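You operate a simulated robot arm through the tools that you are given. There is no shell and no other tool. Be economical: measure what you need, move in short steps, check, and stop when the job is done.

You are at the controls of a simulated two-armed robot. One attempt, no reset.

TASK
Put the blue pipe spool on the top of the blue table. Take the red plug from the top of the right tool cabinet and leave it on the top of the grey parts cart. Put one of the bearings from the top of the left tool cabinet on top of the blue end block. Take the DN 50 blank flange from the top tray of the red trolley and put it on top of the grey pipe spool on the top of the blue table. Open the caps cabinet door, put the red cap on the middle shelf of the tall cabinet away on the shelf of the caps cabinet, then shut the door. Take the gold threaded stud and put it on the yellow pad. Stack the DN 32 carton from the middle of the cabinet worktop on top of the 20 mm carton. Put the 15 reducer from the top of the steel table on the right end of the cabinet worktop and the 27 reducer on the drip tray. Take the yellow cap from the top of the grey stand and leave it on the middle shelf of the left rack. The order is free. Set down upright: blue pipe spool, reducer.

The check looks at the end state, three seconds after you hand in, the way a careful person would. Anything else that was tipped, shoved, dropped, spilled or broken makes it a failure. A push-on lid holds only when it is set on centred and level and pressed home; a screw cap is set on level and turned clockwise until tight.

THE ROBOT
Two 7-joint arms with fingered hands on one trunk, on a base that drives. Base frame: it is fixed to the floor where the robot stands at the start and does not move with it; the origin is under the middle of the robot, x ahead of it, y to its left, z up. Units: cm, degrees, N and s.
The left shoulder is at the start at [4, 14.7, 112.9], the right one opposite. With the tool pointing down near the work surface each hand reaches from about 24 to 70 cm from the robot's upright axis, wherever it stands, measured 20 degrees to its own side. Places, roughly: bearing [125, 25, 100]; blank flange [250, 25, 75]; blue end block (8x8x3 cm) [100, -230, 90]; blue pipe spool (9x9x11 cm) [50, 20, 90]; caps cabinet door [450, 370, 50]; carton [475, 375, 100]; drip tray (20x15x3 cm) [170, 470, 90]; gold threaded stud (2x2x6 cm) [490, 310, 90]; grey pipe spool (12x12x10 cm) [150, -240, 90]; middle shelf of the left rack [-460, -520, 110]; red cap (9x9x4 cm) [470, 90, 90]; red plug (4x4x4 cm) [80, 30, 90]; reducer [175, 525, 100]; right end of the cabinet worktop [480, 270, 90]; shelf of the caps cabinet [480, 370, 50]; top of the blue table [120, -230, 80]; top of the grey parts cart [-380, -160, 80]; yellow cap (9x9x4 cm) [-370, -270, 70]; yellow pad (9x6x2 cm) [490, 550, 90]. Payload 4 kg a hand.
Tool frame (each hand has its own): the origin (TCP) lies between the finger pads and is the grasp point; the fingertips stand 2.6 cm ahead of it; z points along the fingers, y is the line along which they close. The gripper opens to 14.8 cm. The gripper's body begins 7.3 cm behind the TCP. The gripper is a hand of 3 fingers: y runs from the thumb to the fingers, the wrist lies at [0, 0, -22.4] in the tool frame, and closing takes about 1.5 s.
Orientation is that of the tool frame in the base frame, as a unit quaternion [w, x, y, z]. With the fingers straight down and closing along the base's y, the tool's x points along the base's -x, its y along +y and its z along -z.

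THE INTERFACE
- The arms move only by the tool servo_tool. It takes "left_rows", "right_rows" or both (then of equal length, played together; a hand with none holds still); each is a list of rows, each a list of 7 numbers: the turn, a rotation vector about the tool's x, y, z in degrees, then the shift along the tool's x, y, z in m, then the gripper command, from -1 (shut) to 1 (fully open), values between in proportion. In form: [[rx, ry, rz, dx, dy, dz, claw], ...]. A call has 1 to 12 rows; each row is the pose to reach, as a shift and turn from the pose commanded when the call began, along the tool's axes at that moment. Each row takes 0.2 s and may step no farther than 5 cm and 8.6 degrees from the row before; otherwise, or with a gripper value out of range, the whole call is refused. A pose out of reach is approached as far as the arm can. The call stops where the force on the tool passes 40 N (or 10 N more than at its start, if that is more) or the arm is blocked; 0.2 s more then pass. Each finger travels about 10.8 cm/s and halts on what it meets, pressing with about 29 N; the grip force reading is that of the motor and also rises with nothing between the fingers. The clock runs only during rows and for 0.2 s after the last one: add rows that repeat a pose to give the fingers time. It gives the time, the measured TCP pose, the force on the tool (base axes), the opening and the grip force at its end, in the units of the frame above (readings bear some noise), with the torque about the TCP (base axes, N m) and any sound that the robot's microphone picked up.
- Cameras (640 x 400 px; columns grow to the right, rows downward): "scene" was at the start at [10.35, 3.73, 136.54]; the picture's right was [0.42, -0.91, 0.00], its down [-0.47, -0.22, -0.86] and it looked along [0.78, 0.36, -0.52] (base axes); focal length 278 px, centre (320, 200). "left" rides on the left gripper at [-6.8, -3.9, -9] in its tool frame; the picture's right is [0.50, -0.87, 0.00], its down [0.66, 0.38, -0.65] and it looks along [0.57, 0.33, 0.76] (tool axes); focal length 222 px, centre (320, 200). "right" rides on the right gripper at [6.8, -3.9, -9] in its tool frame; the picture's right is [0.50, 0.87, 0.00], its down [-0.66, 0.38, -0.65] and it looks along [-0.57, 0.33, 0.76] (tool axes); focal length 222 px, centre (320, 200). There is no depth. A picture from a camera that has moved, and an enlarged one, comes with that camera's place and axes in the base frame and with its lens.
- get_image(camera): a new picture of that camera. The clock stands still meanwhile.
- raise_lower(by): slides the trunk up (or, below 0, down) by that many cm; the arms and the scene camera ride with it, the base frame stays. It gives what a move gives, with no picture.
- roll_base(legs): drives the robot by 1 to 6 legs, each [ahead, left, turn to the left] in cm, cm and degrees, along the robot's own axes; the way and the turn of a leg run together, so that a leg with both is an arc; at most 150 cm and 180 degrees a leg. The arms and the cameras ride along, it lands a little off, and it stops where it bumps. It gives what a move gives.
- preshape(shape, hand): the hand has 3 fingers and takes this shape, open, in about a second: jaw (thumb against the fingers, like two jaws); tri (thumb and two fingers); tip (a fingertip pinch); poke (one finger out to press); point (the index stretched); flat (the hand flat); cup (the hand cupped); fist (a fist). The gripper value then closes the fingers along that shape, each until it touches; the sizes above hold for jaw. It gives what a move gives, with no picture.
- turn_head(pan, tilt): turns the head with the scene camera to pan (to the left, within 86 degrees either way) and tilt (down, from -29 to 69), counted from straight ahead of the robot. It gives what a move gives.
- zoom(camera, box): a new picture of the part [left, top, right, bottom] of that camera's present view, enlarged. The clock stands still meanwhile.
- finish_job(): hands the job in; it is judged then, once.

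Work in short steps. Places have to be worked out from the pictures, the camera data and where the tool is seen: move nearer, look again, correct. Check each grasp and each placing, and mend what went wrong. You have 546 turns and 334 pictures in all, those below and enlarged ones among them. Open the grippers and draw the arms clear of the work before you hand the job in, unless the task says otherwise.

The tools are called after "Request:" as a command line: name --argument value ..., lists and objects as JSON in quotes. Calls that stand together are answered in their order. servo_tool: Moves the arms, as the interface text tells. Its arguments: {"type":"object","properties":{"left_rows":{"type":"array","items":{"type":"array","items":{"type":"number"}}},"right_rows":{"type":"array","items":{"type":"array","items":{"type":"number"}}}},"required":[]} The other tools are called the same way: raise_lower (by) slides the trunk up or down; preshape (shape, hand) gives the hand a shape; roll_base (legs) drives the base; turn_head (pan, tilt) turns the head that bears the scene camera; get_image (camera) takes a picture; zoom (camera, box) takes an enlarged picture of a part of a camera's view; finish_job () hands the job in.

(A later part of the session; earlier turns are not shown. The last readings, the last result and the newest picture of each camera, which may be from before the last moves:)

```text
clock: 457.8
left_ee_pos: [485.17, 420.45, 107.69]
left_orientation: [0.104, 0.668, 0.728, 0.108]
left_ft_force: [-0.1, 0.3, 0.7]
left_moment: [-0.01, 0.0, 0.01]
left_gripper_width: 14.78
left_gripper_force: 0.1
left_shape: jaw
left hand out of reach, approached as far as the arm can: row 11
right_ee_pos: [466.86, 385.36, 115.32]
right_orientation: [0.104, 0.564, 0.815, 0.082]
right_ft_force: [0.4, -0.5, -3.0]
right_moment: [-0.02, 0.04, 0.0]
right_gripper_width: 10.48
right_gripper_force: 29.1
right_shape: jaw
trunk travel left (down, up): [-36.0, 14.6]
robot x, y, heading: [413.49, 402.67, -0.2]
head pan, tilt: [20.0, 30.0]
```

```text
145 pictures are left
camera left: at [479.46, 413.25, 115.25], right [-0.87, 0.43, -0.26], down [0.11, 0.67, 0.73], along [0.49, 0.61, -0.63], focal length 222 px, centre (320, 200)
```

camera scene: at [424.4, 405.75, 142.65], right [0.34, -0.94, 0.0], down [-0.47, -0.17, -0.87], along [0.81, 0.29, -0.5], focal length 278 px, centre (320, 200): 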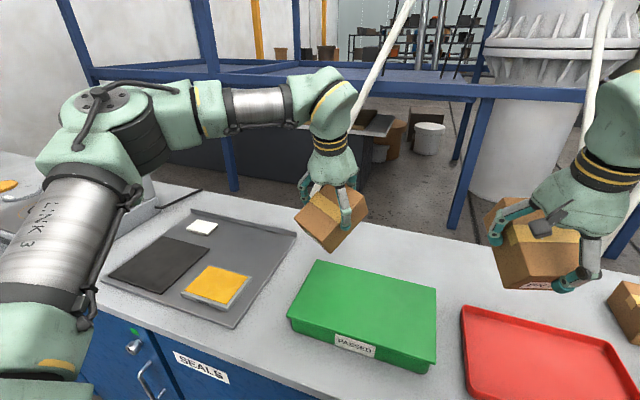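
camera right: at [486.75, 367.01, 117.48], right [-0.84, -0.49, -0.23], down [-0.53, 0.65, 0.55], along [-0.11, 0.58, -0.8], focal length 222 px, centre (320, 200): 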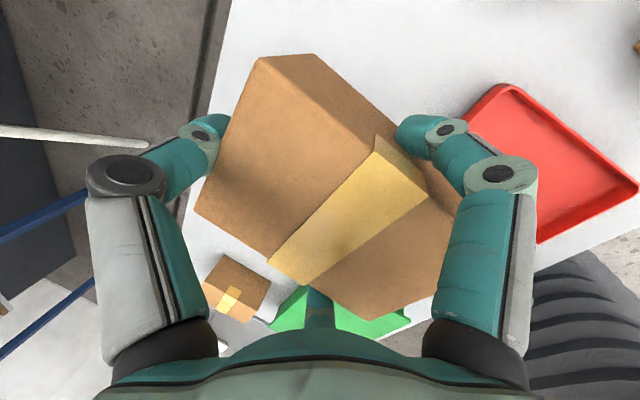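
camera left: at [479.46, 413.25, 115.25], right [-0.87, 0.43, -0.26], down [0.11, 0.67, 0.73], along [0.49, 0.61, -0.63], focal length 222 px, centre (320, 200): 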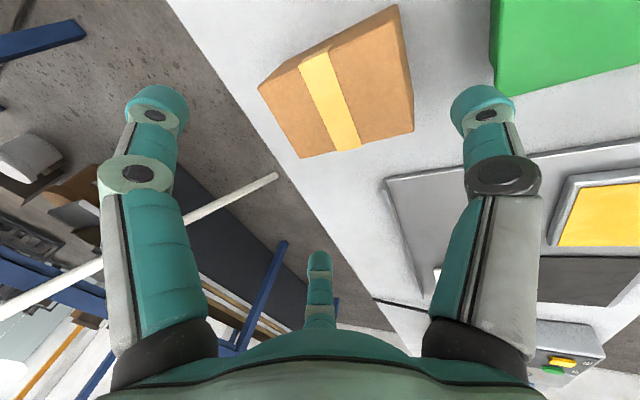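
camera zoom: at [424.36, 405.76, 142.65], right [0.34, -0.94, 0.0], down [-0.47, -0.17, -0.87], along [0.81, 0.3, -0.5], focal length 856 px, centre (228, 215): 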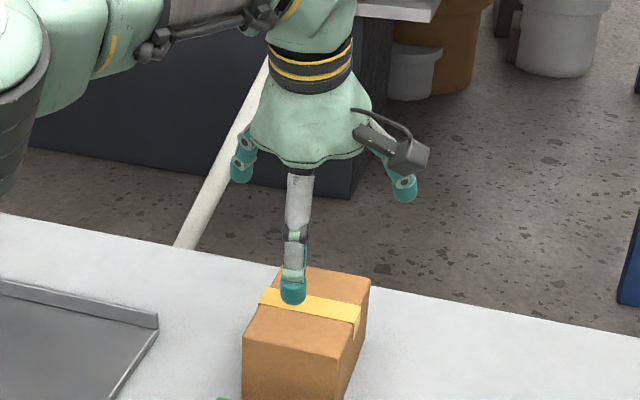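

A is back in place. I retract the left hand, un-rolling it on the way.

Request:
servo_tool --left_rows '[[0, 0, 0, 0.0, 0.009, -0.029, 1], [0, 0, -8, 0.005, -0.01, -0.06, 1], [0, 0, -16, 0.01, -0.035, -0.09, 1], [0, 0, -24, 0.02, -0.06, -0.12, 1], [0, 0, -32, 0.025, -0.085, -0.15, 1], [0, 0, -40, 0.03, -0.11, -0.18, 1], [0, 0, -48, 0.04, -0.135, -0.21, 1], [0, 0, -56, 0.045, -0.16, -0.24, 1], [0, 0, -64, 0.05, -0.19, -0.265, 1], [0, 0, -72, 0.06, -0.22, -0.285, 1], [0, 0, -80, 0.065, -0.255, -0.305, 1], [0, 0, -87, 0.07, -0.293, -0.322, 1]]'

Request:
servo_tool --left_rows '[[0, 5, 0, 0, 0, 0, 0.5], [0, 10, 0, 0, 0, 0, 0], [0, 15, 0, 0, 0, 0, -0.3], [0, 16, 0, 0, 0, 0, -0.3]]'

Request:
servo_tool --right_rows '[[0, 0, -8.4, 0, 0, 0, -1], [0, 0, -16.8, 0, 0, 0, -1], [0, 0, -25.2, 0, 0, 0, -1], [0, 0, -33.6, 0, 0, 0, -1], [0, 0, -42, 0, 0, 0, -1], [0, 0, -50.4, 0, 0, 0, -1], [0, 0, -58.8, 0, 0, 0, -1], [0, 0, -67.2, 0, 0, 0, -1], [0, 0, -75.6, 0, 0, 0, -1], [0, 0, -84, 0, 0, 0, -1], [0, 0, -92, 0, 0, 0, -1], [0, 0, -92, 0, 0, 0, -1]]'

Request:
servo_tool --right_rows '[[0, 0, -8.4, 0, 0, 0, -1], [0, 0, -16.8, 0, 0, 0, -1], [0, 0, -25.2, 0, 0, 0, -1], [0, 0, -33.6, 0, 0, 0, -1], [0, 0, -42, 0, 0, 0, -1], [0, 0, -50.4, 0, 0, 0, -1], [0, 0, -58.8, 0, 0, 0, -1], [0, 0, -67.2, 0, 0, 0, -1], [0, 0, -67.2, 0, 0, 0, -1]]'

Request:
roll_base --legs '[[-8, 0, 0], [0, -30, 0], [8, 0, 0]]'

Request:
turn_head --pan -10 --tilt 35

Request:
get_image --camera "scene"

Request:
get_image --camera "right"

```text
clock: 460.4
left_ee_pos: [447.23, 424.5, 129.75]
left_orientation: [0.15, -0.019, 0.988, 0.008]
left_ft_force: [-0.2, -0.1, -0.3]
left_moment: [0.01, -0.05, 0.01]
left_gripper_width: 14.77
left_gripper_force: 0.0
left_shape: jaw
left hand out of reach, approached as far as the arm can: row 1
right_ee_pos: [466.84, 385.26, 115.45]
right_orientation: [0.103, 0.565, 0.815, 0.082]
right_ft_force: [-0.5, -0.4, -2.9]
right_moment: [-0.02, 0.05, -0.01]
right_gripper_width: 10.45
right_gripper_force: 28.9
right_shape: jaw
trunk travel left (down, up): [-36.0, 14.6]
robot x, y, heading: [413.53, 402.92, -0.3]
head pan, tilt: [20.0, 30.0]
```

```text
clock: 461.4
left_ee_pos: [447.24, 424.38, 129.81]
left_orientation: [0.01, -0.017, 1.0, 0.004]
left_ft_force: [-0.2, -0.3, 0.2]
left_moment: [0.0, -0.02, 0.02]
left_gripper_width: 5.21
left_gripper_force: 0.1
left_shape: jaw
right_ee_pos: [466.85, 385.35, 115.17]
right_orientation: [0.102, 0.565, 0.815, 0.082]
right_ft_force: [-0.7, -0.6, -2.7]
right_moment: [-0.05, 0.06, -0.04]
right_gripper_width: 10.46
right_gripper_force: 28.8
right_shape: jaw
trunk travel left (down, up): [-36.0, 14.6]
robot x, y, heading: [413.3, 402.69, 0.3]
head pan, tilt: [20.0, 30.0]
```

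```text
clock: 464.0
left_ee_pos: [447.34, 424.27, 129.83]
left_orientation: [0.01, -0.018, 1.0, 0.004]
left_ft_force: [-0.6, -0.2, -0.6]
left_moment: [0.04, 0.03, 0.0]
left_gripper_width: 5.25
left_gripper_force: 0.1
left_shape: jaw
right_ee_pos: [466.89, 385.4, 115.32]
right_orientation: [0.13, -0.194, 0.972, -0.017]
right_ft_force: [1.0, -0.2, -2.4]
right_moment: [-0.05, -0.01, 0.02]
right_gripper_width: 10.44
right_gripper_force: 29.1
right_shape: jaw
trunk travel left (down, up): [-36.0, 14.6]
robot x, y, heading: [413.57, 403.06, -0.0]
head pan, tilt: [20.0, 30.0]
```

```text
clock: 466.0
left_ee_pos: [447.23, 424.35, 129.77]
left_orientation: [0.011, -0.018, 1.0, 0.004]
left_ft_force: [-0.9, 1.1, 0.4]
left_moment: [0.0, -0.01, 0.01]
left_gripper_width: 5.21
left_gripper_force: 0.0
left_shape: jaw
right_ee_pos: [466.82, 385.31, 115.27]
right_orientation: [0.098, -0.7, 0.702, -0.086]
right_ft_force: [0.7, -0.2, -3.8]
right_moment: [0.0, -0.02, -0.01]
right_gripper_width: 10.43
right_gripper_force: 29.1
right_shape: jaw
trunk travel left (down, up): [-36.0, 14.6]
robot x, y, heading: [414.1, 403.05, 0.1]
head pan, tilt: [20.0, 30.0]
```

```text
clock: 469.3
left_ee_pos: [446.27, 394.8, 129.96]
left_orientation: [0.013, -0.019, 1.0, 0.003]
left_ft_force: [0.1, -0.9, -0.7]
left_moment: [0.01, -0.02, 0.01]
left_gripper_width: 5.23
left_gripper_force: 0.0
left_shape: jaw
right_ee_pos: [466.12, 355.69, 115.37]
right_orientation: [0.101, -0.7, 0.701, -0.087]
right_ft_force: [-1.0, -0.1, -1.9]
right_moment: [-0.02, -0.02, 0.0]
right_gripper_width: 10.43
right_gripper_force: 28.8
right_shape: jaw
trunk travel left (down, up): [-36.0, 14.6]
robot x, y, heading: [413.19, 373.16, -0.2]
head pan, tilt: [20.0, 30.0]
```

```text
clock: 470.3
left_ee_pos: [446.72, 394.74, 129.77]
left_orientation: [0.012, -0.019, 1.0, 0.003]
left_ft_force: [-0.8, -0.1, 0.1]
left_moment: [0.0, 0.0, 0.01]
left_gripper_width: 5.21
left_gripper_force: 0.1
left_shape: jaw
right_ee_pos: [466.47, 355.85, 115.31]
right_orientation: [-0.099, 0.701, -0.701, 0.086]
right_ft_force: [-0.1, -0.1, -3.0]
right_moment: [0.01, -0.04, 0.05]
right_gripper_width: 10.43
right_gripper_force: 29.0
right_shape: jaw
trunk travel left (down, up): [-36.0, 14.6]
robot x, y, heading: [412.88, 373.01, 0.4]
head pan, tilt: [-10.0, 35.0]
```

```text
144 pictures are left
camera scene: at [424.03, 371.51, 141.88], right [-0.17, -0.99, 0.0], down [-0.57, 0.1, -0.82], along [0.81, -0.14, -0.57], focal length 278 px, centre (320, 200)
```

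scene: 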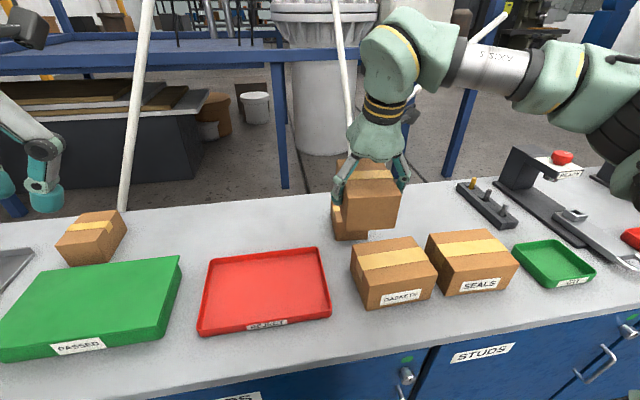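

```text
143 pictures are left
camera right: at [467.86, 348.88, 124.93], right [-0.84, -0.5, -0.24], down [-0.54, 0.64, 0.55], along [-0.12, 0.58, -0.8], focal length 222 px, centre (320, 200)
```

right: 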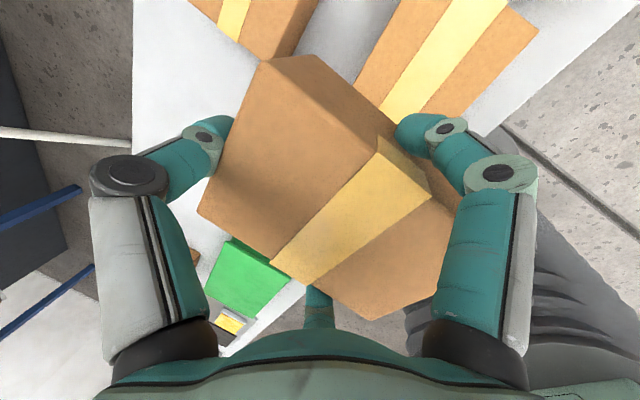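

C is centred at about (485.4, 352.4), top z≈94.7. I shift right a bit and bring box B above it.

Request:
roll_base --legs '[[1, -8, -0.3]]'

Request:
servo_tool --right_rows '[[0, 0, 0, -0.01, -0.045, 0.01, -1], [0, 0, 0, -0.02, -0.09, 0.025, -1], [0, 0, 0, -0.03, -0.13, 0.045, -1], [0, 0, 0, -0.04, -0.16, 0.075, -1], [0, 0, 0, -0.046, -0.16, 0.11, -1], [0, 0, 0, -0.046, -0.1585, 0.139, -1], [0, 0, 0, -0.046, -0.1585, 0.139, -1]]'

Request:
get_image --camera "right"

Request:
zoom --camera "scene" --box '[260, 130, 440, 260]'

```text
clock: 471.3
left_ee_pos: [447.67, 387.35, 129.71]
left_orientation: [0.011, -0.018, 1.0, 0.002]
left_ft_force: [0.7, -0.9, 0.6]
left_moment: [-0.02, 0.02, -0.01]
left_gripper_width: 5.21
left_gripper_force: 0.2
left_shape: jaw
right_ee_pos: [467.38, 348.31, 115.28]
right_orientation: [0.098, -0.7, 0.702, -0.087]
right_ft_force: [0.2, 0.7, -2.2]
right_moment: [-0.02, -0.04, 0.01]
right_gripper_width: 10.43
right_gripper_force: 28.9
right_shape: jaw
trunk travel left (down, up): [-36.0, 14.6]
robot x, y, heading: [414.42, 365.41, -0.3]
head pan, tilt: [-10.0, 35.0]
```

```text
clock: 472.9
left_ee_pos: [447.92, 386.98, 129.89]
left_orientation: [0.011, -0.018, 1.0, 0.004]
left_ft_force: [0.6, 0.8, 0.9]
left_moment: [-0.01, 0.0, -0.01]
left_gripper_width: 5.24
left_gripper_force: 0.1
left_shape: jaw
right_ee_pos: [486.33, 352.73, 106.12]
right_orientation: [0.099, -0.7, 0.702, -0.086]
right_ft_force: [0.2, -0.8, -3.0]
right_moment: [0.0, -0.04, 0.01]
right_gripper_width: 10.45
right_gripper_force: 28.6
right_shape: jaw
trunk travel left (down, up): [-36.0, 14.6]
robot x, y, heading: [413.91, 365.38, -0.3]
head pan, tilt: [-10.0, 35.0]
```

```text
142 pictures are left
camera right: at [487.72, 345.82, 115.81], right [-0.84, -0.5, -0.23], down [-0.54, 0.65, 0.54], along [-0.12, 0.58, -0.81], focal length 222 px, centre (320, 200)
```

right: 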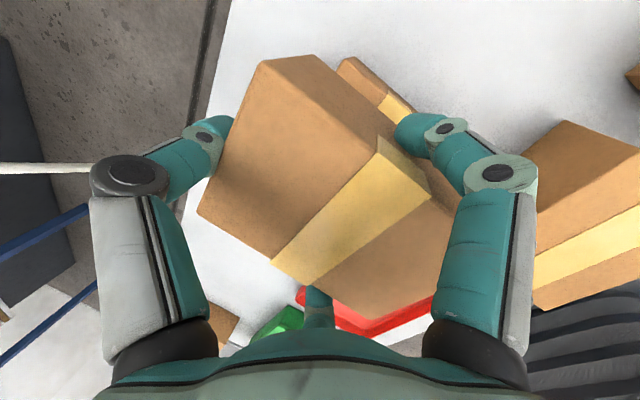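

```text
3.08 times, centred on (350, 195) of scene
camera zoom: at [425.01, 363.74, 141.88], right [-0.17, -0.98, 0.0], down [-0.57, 0.1, -0.82], along [0.81, -0.14, -0.57], focal length 856 px, centre (228, 215)
```

zoom: 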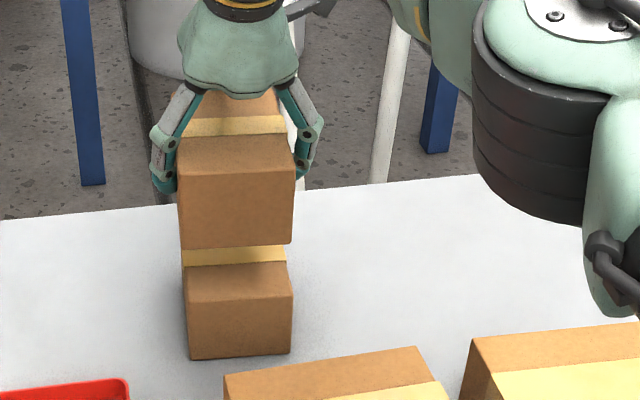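

B and C are aligned in y. I lower B the remaining ~4.4 cm gently.

Request:
servo_tool --right_rows '[[0, 0, 0, 0, 0.003, 0.012, -1], [0, 0, 0, 0, 0.006, 0.024, -1], [0, 0, 0, 0, 0.009, 0.034, -1], [0, 0, 0, 0, 0.0105, 0.039, -1]]'

Request:
servo_tool --right_rows '[[0, 0, 0, 0, 0.001, 0.002, -1], [0, 0, 0, 0, 0.001, 0.004, -1], [0, 0, 0, 0, 0.002, 0.006, -1]]'

Request:
zoom --camera "scene" --box '[260, 130, 440, 260]'

```text
clock: 473.9
left_ee_pos: [447.73, 386.91, 129.8]
left_orientation: [0.011, -0.018, 1.0, 0.004]
left_ft_force: [-0.8, -0.9, 0.7]
left_moment: [0.0, 0.04, -0.01]
left_gripper_width: 5.19
left_gripper_force: 0.0
left_shape: jaw
right_ee_pos: [486.25, 352.58, 102.05]
right_orientation: [0.099, -0.7, 0.702, -0.085]
right_ft_force: [0.3, -0.2, -1.8]
right_moment: [0.01, -0.03, 0.02]
right_gripper_width: 10.43
right_gripper_force: 29.3
right_shape: jaw
trunk travel left (down, up): [-36.0, 14.6]
robot x, y, heading: [413.91, 365.07, -0.2]
head pan, tilt: [-10.0, 35.0]
```

```text
clock: 474.7
left_ee_pos: [447.84, 387.05, 129.93]
left_orientation: [0.011, -0.018, 1.0, 0.003]
left_ft_force: [0.4, -0.2, 0.3]
left_moment: [-0.03, -0.03, 0.01]
left_gripper_width: 5.19
left_gripper_force: 0.0
left_shape: jaw
right_ee_pos: [486.2, 352.77, 101.47]
right_orientation: [0.1, -0.7, 0.702, -0.086]
right_ft_force: [0.9, 0.6, -1.8]
right_moment: [-0.01, -0.05, -0.01]
right_gripper_width: 10.44
right_gripper_force: 29.3
right_shape: jaw
trunk travel left (down, up): [-36.0, 14.6]
robot x, y, heading: [414.26, 365.37, 0.0]
head pan, tilt: [-10.0, 35.0]
```

```text
3.08 times, centred on (350, 195) of scene
camera zoom: at [425.03, 363.67, 141.87], right [-0.17, -0.98, 0.0], down [-0.57, 0.1, -0.82], along [0.81, -0.14, -0.57], focal length 856 px, centre (228, 215)
```

zoom: 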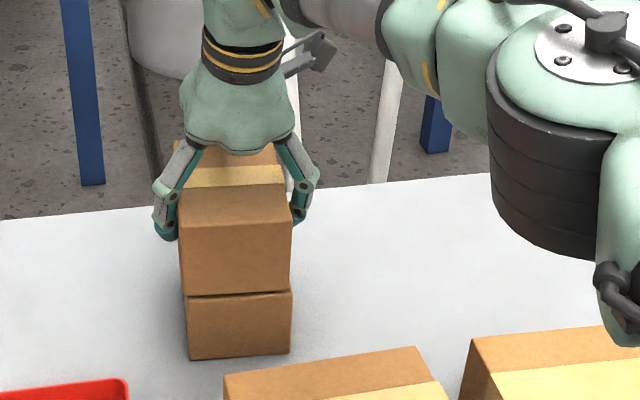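

Request:
servo_tool --right_rows '[[0, 0, 0, 0, 0.001, 0.002, -1], [0, 0, 0, 0, 0.001, 0.004, -1], [0, 0, 0, 0, 0.001, 0.005, -1]]'

```text
clock: 475.5
left_ee_pos: [447.65, 386.94, 129.87]
left_orientation: [0.01, -0.018, 1.0, 0.004]
left_ft_force: [0.6, -0.3, 0.4]
left_moment: [-0.01, -0.01, -0.02]
left_gripper_width: 5.21
left_gripper_force: 0.0
left_shape: jaw
right_ee_pos: [486.23, 352.75, 101.07]
right_orientation: [0.101, -0.7, 0.702, -0.087]
right_ft_force: [-0.1, -1.0, 0.4]
right_moment: [-0.13, 0.21, 0.0]
right_gripper_width: 10.42
right_gripper_force: 28.9
right_shape: jaw
trunk travel left (down, up): [-36.0, 14.6]
robot x, y, heading: [414.12, 365.36, -0.1]
head pan, tilt: [-10.0, 35.0]
```

B rests on C. I open and rise.

Request:
servo_tool --right_rows '[[0, 0, 0, 0, 0, 0.001, -0.5], [0, 0, 0, 0, 0, 0.001, 0], [0, 0, 0, 0, 0, 0.001, 0.5], [0, 0, 0, 0, 0, 0.001, 1], [0, 0, 0, 0, 0, 0.001, 1], [0, 0, 0, 0, -0.004, -0.02, 1], [0, 0, 0, 0, -0.014, -0.05, 1], [0, 0, 0, 0, -0.024, -0.09, 1], [0, 0, 0, 0, -0.03, -0.115, 1]]'

Request:
zoom --camera "scene" --box '[260, 130, 440, 260]'

```text
clock: 477.5
left_ee_pos: [447.76, 386.99, 129.81]
left_orientation: [0.011, -0.019, 1.0, 0.003]
left_ft_force: [-0.9, -0.5, 0.1]
left_moment: [0.0, 0.04, -0.04]
left_gripper_width: 5.21
left_gripper_force: 0.0
left_shape: jaw
right_ee_pos: [486.05, 352.44, 112.91]
right_orientation: [0.1, -0.7, 0.702, -0.087]
right_ft_force: [-0.6, -0.4, 0.0]
right_moment: [0.0, 0.0, -0.02]
right_gripper_width: 14.78
right_gripper_force: 0.0
right_shape: jaw
trunk travel left (down, up): [-36.0, 14.6]
robot x, y, heading: [414.56, 365.16, -0.0]
head pan, tilt: [-10.0, 35.0]
```

```text
3.08 times, centred on (350, 195) of scene
camera zoom: at [424.94, 363.76, 141.88], right [-0.17, -0.98, 0.0], down [-0.56, 0.1, -0.82], along [0.81, -0.14, -0.57], focal length 856 px, centre (228, 215)
```

zoom: 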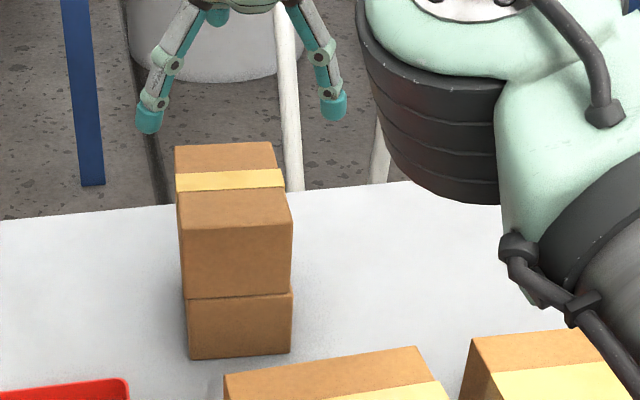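

Stack complete. Next the gold stud: I raise the trunk for clearance and strafe right to it.

Request:
raise_lower --by 12

Request:
roll_base --legs '[[-8, 0, 0], [0, -44, 0]]'

Request:
get_image --camera "scene"

Request:
get_image --camera "right"

```text
clock: 479.0
left_ee_pos: [447.76, 386.93, 141.87]
left_orientation: [0.011, -0.019, 1.0, 0.003]
left_ft_force: [0.5, 0.4, 0.0]
left_moment: [-0.01, 0.0, -0.02]
left_gripper_width: 5.21
left_gripper_force: 0.0
left_shape: jaw
right_ee_pos: [486.21, 352.26, 124.77]
right_orientation: [0.1, -0.7, 0.702, -0.086]
right_ft_force: [0.4, -0.2, -0.5]
right_moment: [-0.01, -0.03, -0.01]
right_gripper_width: 14.79
right_gripper_force: 0.2
right_shape: jaw
trunk travel left (down, up): [-48.0, 2.6]
robot x, y, heading: [414.14, 365.2, -0.3]
head pan, tilt: [-10.0, 35.0]
```

```text
clock: 482.4
left_ee_pos: [439.64, 343.99, 141.85]
left_orientation: [0.011, -0.024, 1.0, 0.002]
left_ft_force: [0.1, -0.3, -0.7]
left_moment: [0.02, -0.01, 0.03]
left_gripper_width: 5.21
left_gripper_force: 0.0
left_shape: jaw
right_ee_pos: [478.47, 309.9, 124.82]
right_orientation: [-0.099, 0.704, -0.698, 0.086]
right_ft_force: [0.1, -0.3, 0.4]
right_moment: [0.01, -0.02, 0.01]
right_gripper_width: 14.79
right_gripper_force: 0.0
right_shape: jaw
trunk travel left (down, up): [-48.0, 2.6]
robot x, y, heading: [406.37, 321.44, 0.6]
head pan, tilt: [-10.0, 35.0]
```

```text
138 pictures are left
camera scene: at [417.15, 320.46, 153.99], right [-0.16, -0.99, 0.0], down [-0.57, 0.09, -0.82], along [0.81, -0.13, -0.57], focal length 278 px, centre (320, 200)
```

scene: 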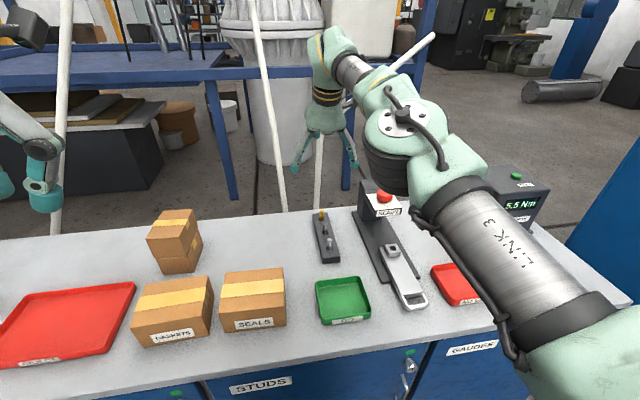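

```text
137 pictures are left
camera right: at [479.91, 302.89, 134.54], right [-0.83, -0.51, -0.24], down [-0.54, 0.64, 0.54], along [-0.13, 0.58, -0.81], focal length 222 px, centre (320, 200)
```

right: 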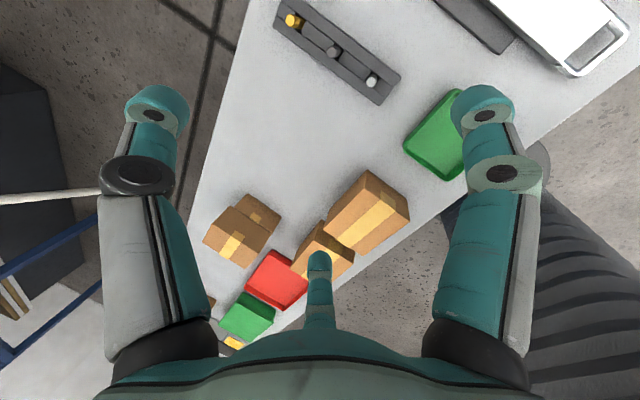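

Using the right arm here would put its elbow over the READY gauge, so I'll use the left hand for the stud. I retract the right hand first.

Request:
servo_tool --right_rows '[[0, 0, 7.5, 0, 0.03, -0.008, 1], [0, 0, 15, 0, 0.06, -0.016, 1], [0, 0, 22.5, 0, 0.09, -0.024, 1], [0, 0, 30, 0, 0.12, -0.032, 1], [0, 0, 37.5, 0, 0.15, -0.04, 1], [0, 0, 45, 0, 0.18, -0.048, 1], [0, 0, 52.5, 0, 0.21, -0.056, 1], [0, 0, 60, 0, 0.24, -0.064, 1], [0, 0, 67.5, 0, 0.27, -0.072, 1], [0, 0, 75, 0, 0.3, -0.08, 1], [0, 0, 82.5, 0, 0.33, -0.09, 1], [0, 0, 90, 0, 0.367, -0.098, 1]]'

Request:
servo_tool --right_rows '[[0, 5, 0, 0, 0, 0, 1], [0, 10, 0, 0, 0, 0, 1], [0, 15, 0, 0, 0, 0, 1], [0, 15, 0, 0, 0, 0, 1]]'

Request:
roll_base --legs '[[0, -32, -0.6], [7, 0, 0]]'

Request:
servo_tool --left_rows '[[0, -3, 2, -0.04, 0, 0.01, 0], [0, -6, 3, -0.08, 0, 0.03, 0], [0, -9, 3, -0.12, 0, 0.05, 0], [0, -12, 3, -0.16, 0, 0.07, 0], [0, -15, 3, -0.2, 0, 0.09, 0], [0, -17, 3, -0.24, 0, 0.11, 0], [0, -17, 3, -0.28, 0, 0.13, 0], [0, -17, 3, -0.32, 0, 0.15, 0], [0, -17, 3, -0.36, 0, 0.17, 0], [0, -17, 3, -0.39, 0, 0.19, 0], [0, -17, 3, -0.42, 0, 0.21, 0], [0, -17, 3, -0.42, 0, 0.21, 0]]'

Request:
get_image --camera "left"

Request:
get_image --camera "scene"

```text
clock: 484.9
left_ee_pos: [439.59, 343.79, 141.87]
left_orientation: [0.011, -0.025, 1.0, 0.004]
left_ft_force: [0.8, 0.1, 0.9]
left_moment: [0.01, 0.03, -0.02]
left_gripper_width: 5.21
left_gripper_force: 0.1
left_shape: jaw
right_ee_pos: [440.44, 309.02, 124.82]
right_orientation: [0.132, -0.003, 0.991, 0.011]
right_ft_force: [-0.2, -0.7, 0.3]
right_moment: [-0.01, -0.02, 0.02]
right_gripper_width: 14.79
right_gripper_force: 0.0
right_shape: jaw
trunk travel left (down, up): [-48.0, 2.6]
robot x, y, heading: [406.28, 321.82, 0.5]
head pan, tilt: [-10.0, 35.0]
```

```text
clock: 485.9
left_ee_pos: [439.62, 343.83, 141.95]
left_orientation: [0.011, -0.025, 1.0, 0.003]
left_ft_force: [-0.2, -0.2, -0.1]
left_moment: [0.02, 0.01, 0.02]
left_gripper_width: 5.22
left_gripper_force: 0.0
left_shape: jaw
right_ee_pos: [440.61, 309.15, 124.78]
right_orientation: [0.001, -0.007, 1.0, 0.009]
right_ft_force: [-0.2, -0.1, 0.1]
right_moment: [-0.01, 0.0, 0.01]
right_gripper_width: 14.81
right_gripper_force: 0.1
right_shape: jaw
trunk travel left (down, up): [-48.0, 2.6]
robot x, y, heading: [406.1, 321.64, 0.5]
head pan, tilt: [-10.0, 35.0]
```

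```text
clock: 488.7
left_ee_pos: [445.88, 311.3, 142.25]
left_orientation: [0.016, -0.018, 1.0, 0.003]
left_ft_force: [-1.1, 0.2, -0.2]
left_moment: [0.0, -0.11, -0.02]
left_gripper_width: 5.2
left_gripper_force: 0.0
left_shape: jaw
right_ee_pos: [446.53, 276.72, 125.03]
right_orientation: [0.006, -0.002, 1.0, 0.009]
right_ft_force: [-0.8, 0.7, 0.5]
right_moment: [-0.03, -0.08, 0.04]
right_gripper_width: 14.79
right_gripper_force: 0.1
right_shape: jaw
trunk travel left (down, up): [-48.0, 2.6]
robot x, y, heading: [413.43, 289.64, -0.2]
head pan, tilt: [-10.0, 35.0]
```

```text
clock: 491.3
left_ee_pos: [487.7, 312.17, 122.59]
left_orientation: [0.16, 0.009, 0.987, 0.006]
left_ft_force: [0.4, -0.5, 0.4]
left_moment: [-0.02, -0.03, 0.0]
left_gripper_width: 7.37
left_gripper_force: 0.0
left_shape: jaw
left hand out of reach, approached as far as the arm can: row 11, 12
right_ee_pos: [447.4, 276.7, 124.85]
right_orientation: [0.002, 0.0, 1.0, 0.009]
right_ft_force: [-0.3, 0.0, -0.1]
right_moment: [-0.01, 0.02, 0.0]
right_gripper_width: 14.79
right_gripper_force: 0.1
right_shape: jaw
trunk travel left (down, up): [-48.0, 2.6]
robot x, y, heading: [413.89, 289.54, 0.0]
head pan, tilt: [-10.0, 35.0]
```

```text
136 pictures are left
camera left: at [491.19, 308.11, 133.17], right [-0.49, -0.86, -0.17], down [-0.82, 0.39, 0.42], along [-0.29, 0.34, -0.89], focal length 222 px, centre (320, 200)
```

left: 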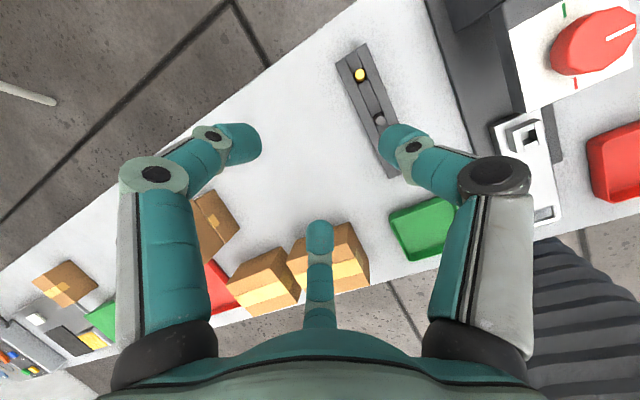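

```text
135 pictures are left
camera scene: at [424.15, 288.14, 154.0], right [-0.17, -0.98, 0.0], down [-0.56, 0.1, -0.82], along [0.81, -0.14, -0.57], focal length 278 px, centre (320, 200)
```

scene: 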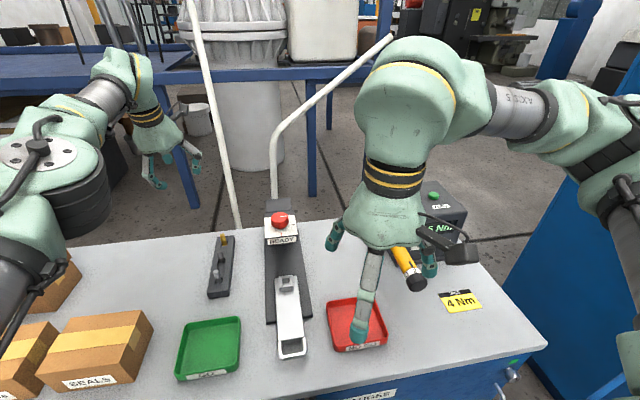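

Request:
zoom --camera "scene" --box '[180, 200, 260, 310]'

Request:
zoom --camera "left" --box '[320, 30, 440, 180]'

```text
3.64 times, centred on (220, 255) of scene
camera zoom: at [424.15, 288.14, 154.0], right [-0.17, -0.98, 0.0], down [-0.56, 0.1, -0.82], along [0.81, -0.14, -0.57], focal length 1011 px, centre (684, 0)
```

zoom: 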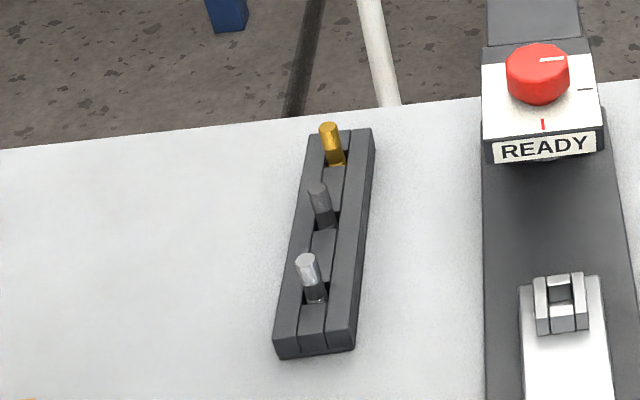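

```text
2.67 times, centred on (380, 105) of left
camera zoom: at [491.19, 308.11, 133.17], right [-0.49, -0.86, -0.17], down [-0.82, 0.39, 0.42], along [-0.29, 0.34, -0.89], focal length 592 px, centre (160, 453)
```

zoom: 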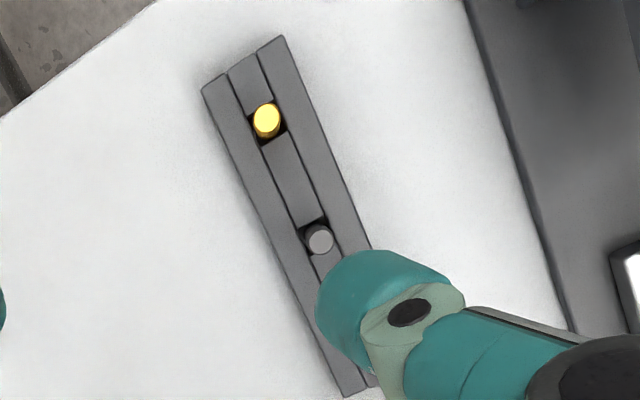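

The gold stud's top is at (493.9, 307.0, 95.2). I lower the trunk for more reach and move the left hand to a pre-grasp along the tilted axis.

Request:
raise_lower --by -16

Request:
servo_tool --left_rows '[[0, 0, 0, -0.015, -0.02, 0.01, -0.2], [0, 0, 0, -0.03, -0.04, 0.015, -0.4], [0, 0, 0, -0.037, -0.052, 0.02, -0.4], [0, 0, 0, -0.037, -0.052, 0.02, -0.4]]'

Request:
get_image --camera "left"

```text
clock: 493.1
left_ee_pos: [487.72, 312.04, 106.45]
left_orientation: [0.159, 0.008, 0.987, 0.006]
left_ft_force: [0.2, 0.0, -0.1]
left_moment: [0.01, 0.01, -0.03]
left_gripper_width: 7.39
left_gripper_force: 0.2
left_shape: jaw
right_ee_pos: [447.45, 276.59, 108.64]
right_orientation: [0.002, -0.001, 1.0, 0.01]
right_ft_force: [0.5, 0.4, -0.2]
right_moment: [-0.01, 0.02, -0.04]
right_gripper_width: 14.79
right_gripper_force: 0.0
right_shape: jaw
trunk travel left (down, up): [-32.0, 18.6]
robot x, y, heading: [413.45, 289.45, 0.1]
head pan, tilt: [-10.0, 35.0]
```

```text
clock: 494.1
left_ee_pos: [487.85, 307.4, 105.74]
left_orientation: [0.159, 0.009, 0.987, 0.006]
left_ft_force: [0.7, 0.4, 0.7]
left_moment: [-0.01, -0.02, 0.0]
left_gripper_width: 4.46
left_gripper_force: 0.0
left_shape: jaw
left hand out of reach, approached as far as the arm can: row 1, 2, 3, 4
right_ee_pos: [447.45, 276.6, 108.84]
right_orientation: [0.002, -0.001, 1.0, 0.01]
right_ft_force: [0.2, 0.4, 0.5]
right_moment: [-0.03, 0.0, 0.02]
right_gripper_width: 14.77
right_gripper_force: 0.0
right_shape: jaw
trunk travel left (down, up): [-32.0, 18.6]
robot x, y, heading: [413.29, 289.36, -0.1]
head pan, tilt: [-10.0, 35.0]
```

```text
132 pictures are left
camera left: at [491.31, 303.33, 116.35], right [-0.49, -0.86, -0.17], down [-0.82, 0.38, 0.42], along [-0.29, 0.34, -0.89], focal length 222 px, centre (320, 200)
```

left: 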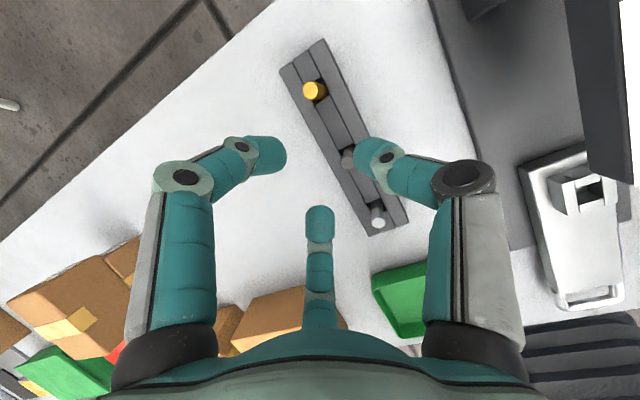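

The reach is limited, so I tilt further (to about 31°) and shift the base so the stud is more straight ahead.

Request:
roll_base --legs '[[1.5, 9, 0]]'

Request:
servo_tool --left_rows '[[0, -4, 0, 0, -0.03, 0, -0.4], [0, -8, 0, 0, -0.06, 0, -0.4], [0, -12, 0, 0, -0.088, 0, -0.4], [0, -12, 0, 0, -0.088, 0, -0.4]]'

Request:
get_image --camera "left"

```text
clock: 495.2
left_ee_pos: [489.3, 316.28, 105.66]
left_orientation: [0.159, 0.01, 0.987, 0.006]
left_ft_force: [-0.2, 0.7, 0.4]
left_moment: [0.0, -0.01, 0.01]
left_gripper_width: 4.48
left_gripper_force: 0.1
left_shape: jaw
right_ee_pos: [448.95, 285.41, 108.66]
right_orientation: [0.002, -0.001, 1.0, 0.011]
right_ft_force: [-0.6, 0.2, 0.1]
right_moment: [-0.01, 0.02, 0.0]
right_gripper_width: 14.78
right_gripper_force: 0.0
right_shape: jaw
trunk travel left (down, up): [-32.0, 18.6]
robot x, y, heading: [414.73, 298.76, 0.2]
head pan, tilt: [-10.0, 35.0]
```

```text
clock: 496.2
left_ee_pos: [492.4, 307.22, 106.19]
left_orientation: [0.261, 0.009, 0.965, 0.006]
left_ft_force: [-0.5, 0.1, 0.0]
left_moment: [0.02, -0.03, 0.01]
left_gripper_width: 4.47
left_gripper_force: 0.1
left_shape: jaw
left hand out of reach, approached as far as the arm can: row 1, 2, 3, 4
right_ee_pos: [448.98, 285.45, 108.65]
right_orientation: [0.002, 0.0, 1.0, 0.011]
right_ft_force: [0.3, 0.7, -0.3]
right_moment: [0.02, 0.0, 0.01]
right_gripper_width: 14.78
right_gripper_force: 0.1
right_shape: jaw
trunk travel left (down, up): [-32.0, 18.6]
robot x, y, heading: [415.16, 298.55, 0.2]
head pan, tilt: [-10.0, 35.0]
```

```text
131 pictures are left
camera left: at [493.59, 303.07, 117.3], right [-0.44, -0.86, -0.27], down [-0.89, 0.39, 0.24], along [-0.1, 0.34, -0.93], focal length 222 px, centre (320, 200)
```

left: 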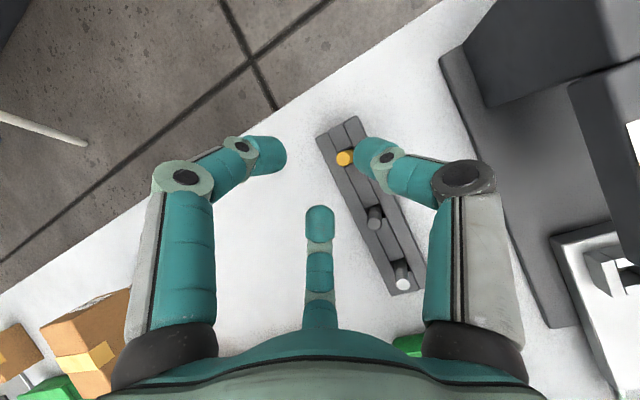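

I roll the hand so two fingers sit at the sides with the thumb on the far side, which keeps the fingertips above the rack.

Request:
servo_tool --left_rows '[[0, 0, -8.3, 0.004, 0, 0.004, -0.4], [0, 0, -16.6, 0.008, 0, 0.008, -0.4], [0, 0, -24.9, 0.012, 0, 0.012, -0.4], [0, 0, -33.2, 0.016, 0, 0.016, -0.4], [0, 0, -41.5, 0.02, 0, 0.02, -0.4], [0, 0, -49.8, 0.025, 0, 0.025, -0.4], [0, 0, -58.1, 0.03, 0, 0.03, -0.4], [0, 0, -66.4, 0.035, 0, 0.035, -0.4], [0, 0, -74.7, 0.04, 0, 0.04, -0.4], [0, 0, -83, 0.045, 0, 0.042, -0.4], [0, 0, -90, 0.0477, 0, 0.044, -0.4], [0, 0, -90, 0.0477, 0, 0.044, -0.4]]'

Request:
get_image --camera "left"

Request:
zoom --camera "scene" --box '[160, 160, 320, 290]'

```text
clock: 498.9
left_ee_pos: [493.02, 306.77, 100.16]
left_orientation: [0.188, -0.677, 0.688, -0.181]
left_ft_force: [-0.5, -0.7, -0.7]
left_moment: [0.02, -0.02, 0.0]
left_gripper_width: 4.47
left_gripper_force: 0.1
left_shape: jaw
left hand out of reach, approached as far as the arm can: row 2, 3, 4, 5, 6, 7, 8, 9, 10, 11, 12
right_ee_pos: [448.92, 285.41, 108.76]
right_orientation: [0.001, 0.0, 1.0, 0.009]
right_ft_force: [0.2, -0.9, -0.3]
right_moment: [-0.02, 0.0, 0.02]
right_gripper_width: 14.8
right_gripper_force: 0.1
right_shape: jaw
trunk travel left (down, up): [-32.0, 18.6]
robot x, y, heading: [415.15, 298.58, -0.2]
head pan, tilt: [-10.0, 35.0]
```

```text
130 pictures are left
camera left: at [491.89, 313.37, 110.08], right [0.74, -0.52, 0.43], down [-0.66, -0.65, 0.36], along [0.09, -0.56, -0.83], focal length 222 px, centre (320, 200)
```

left: 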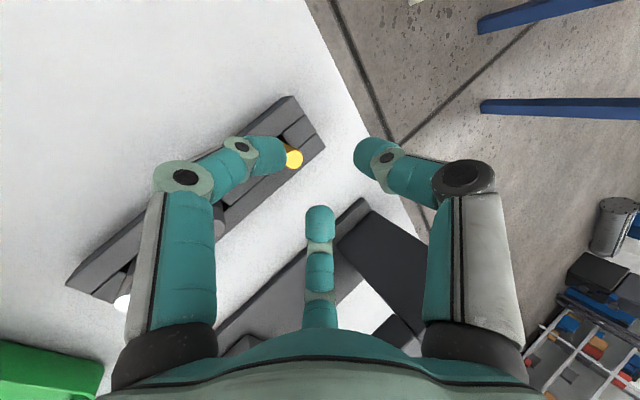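

```text
3.08 times, centred on (240, 225) of scene
camera zoom: at [425.77, 296.85, 137.89], right [-0.17, -0.98, 0.0], down [-0.57, 0.1, -0.82], along [0.81, -0.14, -0.57], focal length 856 px, centre (566, 123)
```

zoom: 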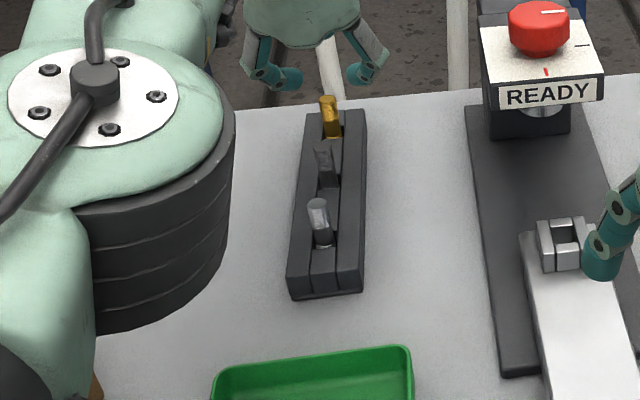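

I shift slightly towards the robot, then advance along the axis onto the stud.

Request:
servo_tool --left_rows '[[0, 0, 0, -0.001, 0.012, 0.0, -0.4], [0, 0, 0, -0.001, 0.021, 0.0, -0.4], [0, 0, 0, -0.001, 0.021, 0.02, -0.4], [0, 0, 0, -0.001, 0.021, 0.02, -0.4]]'

Request:
get_image --camera "left"

Request:
zoom --camera "scene" --box '[210, 150, 290, 215]'

```text
clock: 499.9
left_ee_pos: [493.56, 306.07, 98.82]
left_orientation: [0.2, -0.668, 0.691, -0.192]
left_ft_force: [0.5, 0.4, -0.7]
left_moment: [0.01, -0.03, -0.02]
left_gripper_width: 4.47
left_gripper_force: 0.1
left_shape: jaw
left hand out of reach, approached as far as the arm can: row 1, 2, 3, 4
right_ee_pos: [448.98, 285.54, 108.74]
right_orientation: [0.001, -0.001, 1.0, 0.009]
right_ft_force: [-0.5, -1.0, -0.4]
right_moment: [0.02, 0.03, 0.01]
right_gripper_width: 14.8
right_gripper_force: 0.0
right_shape: jaw
trunk travel left (down, up): [-32.0, 18.6]
robot x, y, heading: [415.05, 298.8, 0.1]
head pan, tilt: [-10.0, 35.0]
```

```text
128 pictures are left
camera left: at [492.33, 312.74, 108.62], right [0.72, -0.53, 0.45], down [-0.69, -0.64, 0.34], along [0.11, -0.56, -0.82], focal length 222 px, centre (320, 200)
```

left: 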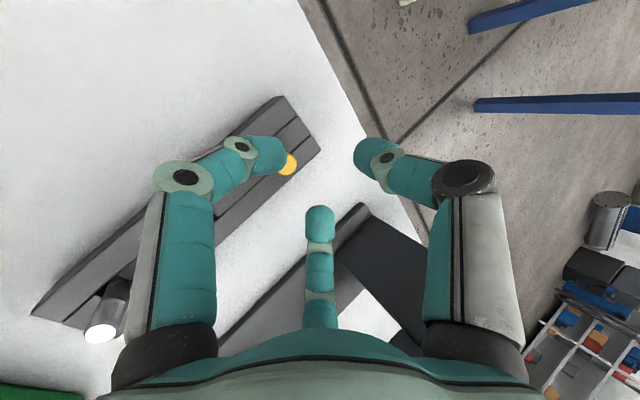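

```text
6.15 times, centred on (250, 182) of scene
camera zoom: at [425.73, 296.95, 137.9], right [-0.17, -0.98, 0.0], down [-0.56, 0.1, -0.82], along [0.81, -0.14, -0.57], focal length 1711 px, centre (751, 308)
```

zoom: 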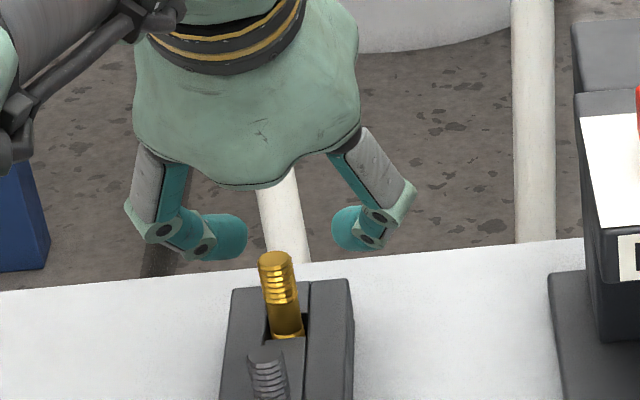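

The arm is at its limit here, so I ease the base a few centimetres closer to the cabinet for reach.

Request:
roll_base --legs '[[3.5, 0, 0]]'

Request:
servo_tool --left_rows '[[0, 0, 0, 0, 0.01, -0.01, -0.4], [0, 0, 0, 0, 0.025, -0.015, -0.4], [0, 0, 0, 0, 0.045, -0.015, -0.4], [0, 0, 0, 0, 0.045, -0.015, -0.4]]'

Request:
get_image --camera "left"

```text
clock: 500.7
left_ee_pos: [496.71, 305.89, 99.2]
left_orientation: [0.201, -0.667, 0.691, -0.194]
left_ft_force: [-1.0, -0.4, 0.9]
left_moment: [0.0, 0.01, -0.01]
left_gripper_width: 4.48
left_gripper_force: 0.0
left_shape: jaw
right_ee_pos: [451.83, 285.51, 109.0]
right_orientation: [0.004, -0.001, 1.0, 0.01]
right_ft_force: [-0.7, 0.3, 0.8]
right_moment: [-0.01, -0.05, 0.02]
right_gripper_width: 14.79
right_gripper_force: 0.0
right_shape: jaw
trunk travel left (down, up): [-32.0, 18.6]
robot x, y, heading: [417.82, 298.46, 0.0]
head pan, tilt: [-10.0, 35.0]
```

```text
clock: 501.7
left_ee_pos: [492.5, 306.2, 97.81]
left_orientation: [0.199, -0.668, 0.691, -0.193]
left_ft_force: [-0.8, 0.0, -0.1]
left_moment: [0.01, -0.01, 0.02]
left_gripper_width: 4.47
left_gripper_force: 0.0
left_shape: jaw
right_ee_pos: [452.34, 285.31, 108.78]
right_orientation: [0.002, -0.001, 1.0, 0.009]
right_ft_force: [0.7, 0.9, -0.3]
right_moment: [-0.02, -0.05, -0.01]
right_gripper_width: 14.8
right_gripper_force: 0.1
right_shape: jaw
trunk travel left (down, up): [-32.0, 18.6]
robot x, y, heading: [418.27, 298.41, -0.1]
head pan, tilt: [-10.0, 35.0]
```

```text
126 pictures are left
camera left: at [491.15, 312.75, 107.62], right [0.72, -0.53, 0.45], down [-0.69, -0.64, 0.34], along [0.11, -0.55, -0.82], focal length 222 px, centre (320, 200)
```

left: 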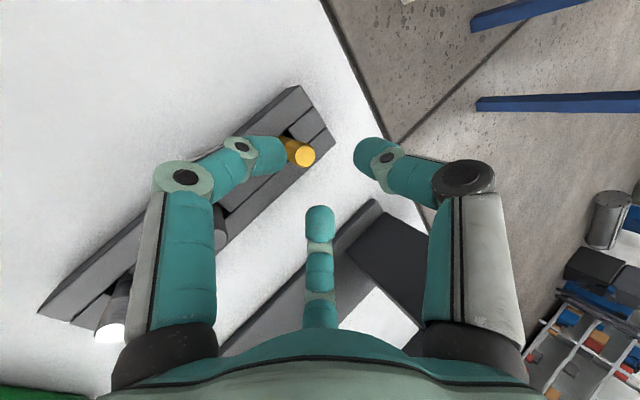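

Back within reach, and the stud is almost on the axis. I correct and advance, then close.

Request:
servo_tool --left_rows '[[0, 0, 0, -0.008, 0.004, 0.0, -0.4], [0, 0, 0, -0.008, 0.006, 0.01, -0.4], [0, 0, 0, -0.008, 0.008, 0.02, -0.4], [0, 0, 0, -0.008, 0.008, 0.026, -0.4], [0, 0, 0, -0.008, 0.008, 0.026, -0.4]]'

Request:
get_image --camera "left"

Request:
zoom --camera "scene" --box '[210, 150, 290, 215]'

```text
clock: 502.9
left_ee_pos: [493.1, 306.87, 95.18]
left_orientation: [0.199, -0.668, 0.691, -0.192]
left_ft_force: [-0.8, -0.3, 0.1]
left_moment: [0.01, 0.01, -0.01]
left_gripper_width: 4.45
left_gripper_force: 0.0
left_shape: jaw
right_ee_pos: [452.34, 285.39, 108.74]
right_orientation: [0.002, -0.002, 1.0, 0.01]
right_ft_force: [0.1, 0.4, 0.1]
right_moment: [0.02, -0.01, 0.01]
right_gripper_width: 14.79
right_gripper_force: 0.0
right_shape: jaw
trunk travel left (down, up): [-32.0, 18.6]
robot x, y, heading: [418.38, 298.41, 0.0]
head pan, tilt: [-10.0, 35.0]
```

```text
125 pictures are left
camera left: at [491.9, 313.5, 104.93], right [0.72, -0.53, 0.45], down [-0.69, -0.64, 0.34], along [0.11, -0.55, -0.82], focal length 222 px, centre (320, 200)
```

left: 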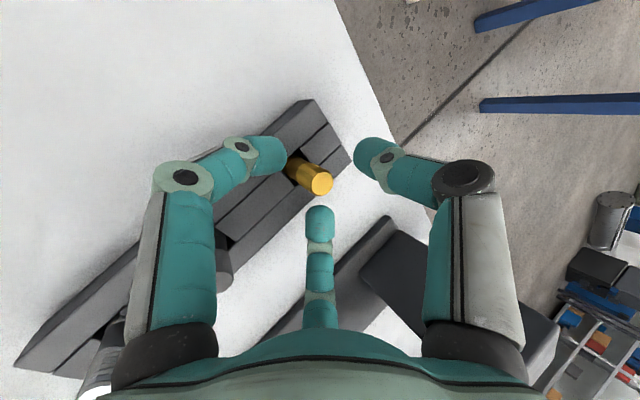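

```text
6.15 times, centred on (250, 182) of scene
camera zoom: at [429.15, 296.83, 137.89], right [-0.17, -0.98, 0.0], down [-0.56, 0.1, -0.82], along [0.81, -0.14, -0.57], focal length 1711 px, centre (751, 308)
```

zoom: 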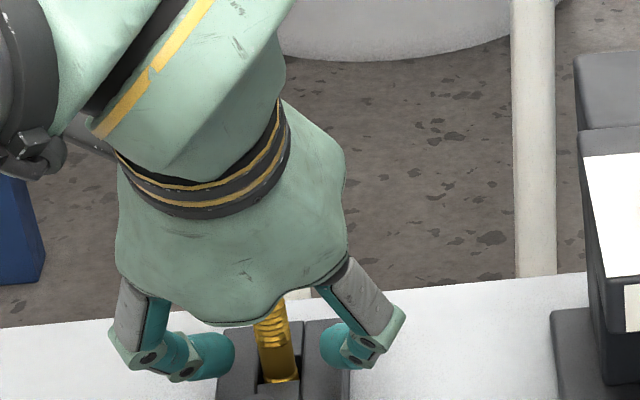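

The stud is between the fingers. I close on it.

Request:
servo_tool --left_rows '[[0, 0, 0, 0, 0, 0.004, -0.5], [0, 0, 0, 0, 0, 0.004, -0.7], [0, 0, 0, 0, 0, 0.004, -1], [0, 0, 0, 0, 0, 0.004, -1], [0, 0, 0, 0, 0, 0.004, -1]]'

Request:
get_image --camera "left"

Request:
zoom --camera "scene" --box '[210, 150, 290, 215]'

```text
clock: 504.1
left_ee_pos: [493.33, 306.97, 94.72]
left_orientation: [0.199, -0.667, 0.692, -0.193]
left_ft_force: [-2.7, 0.4, -1.9]
left_moment: [0.02, 0.17, 0.0]
left_gripper_width: 1.03
left_gripper_force: 28.9
left_shape: jaw
right_ee_pos: [452.38, 285.33, 108.66]
right_orientation: [0.002, -0.001, 1.0, 0.01]
right_ft_force: [0.7, 0.2, 0.2]
right_moment: [0.03, 0.02, -0.02]
right_gripper_width: 14.78
right_gripper_force: 0.0
right_shape: jaw
trunk travel left (down, up): [-32.0, 18.6]
robot x, y, heading: [418.37, 298.37, -0.0]
head pan, tilt: [-10.0, 35.0]
```

```text
123 pictures are left
camera left: at [492.08, 313.6, 104.56], right [0.72, -0.53, 0.45], down [-0.69, -0.64, 0.34], along [0.11, -0.55, -0.82], focal length 222 px, centre (320, 200)
```

left: 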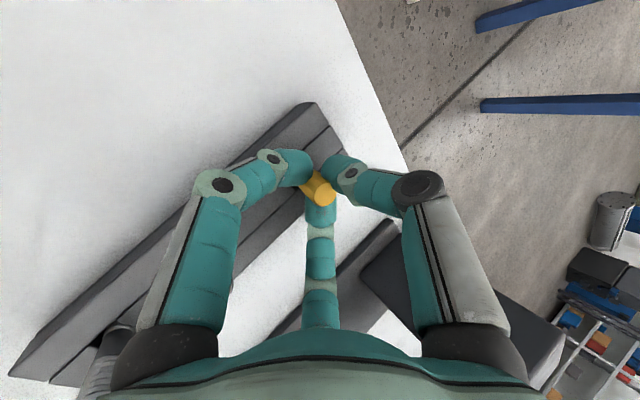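

```text
6.15 times, centred on (250, 182) of scene
camera zoom: at [429.14, 296.86, 137.89], right [-0.17, -0.98, 0.0], down [-0.56, 0.1, -0.82], along [0.81, -0.14, -0.57], focal length 1711 px, centre (751, 308)
```

zoom: 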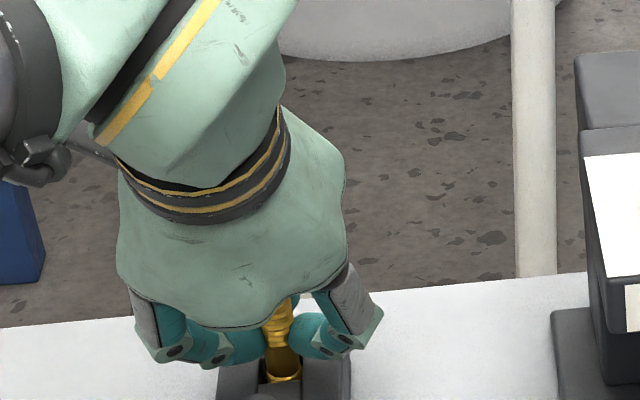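

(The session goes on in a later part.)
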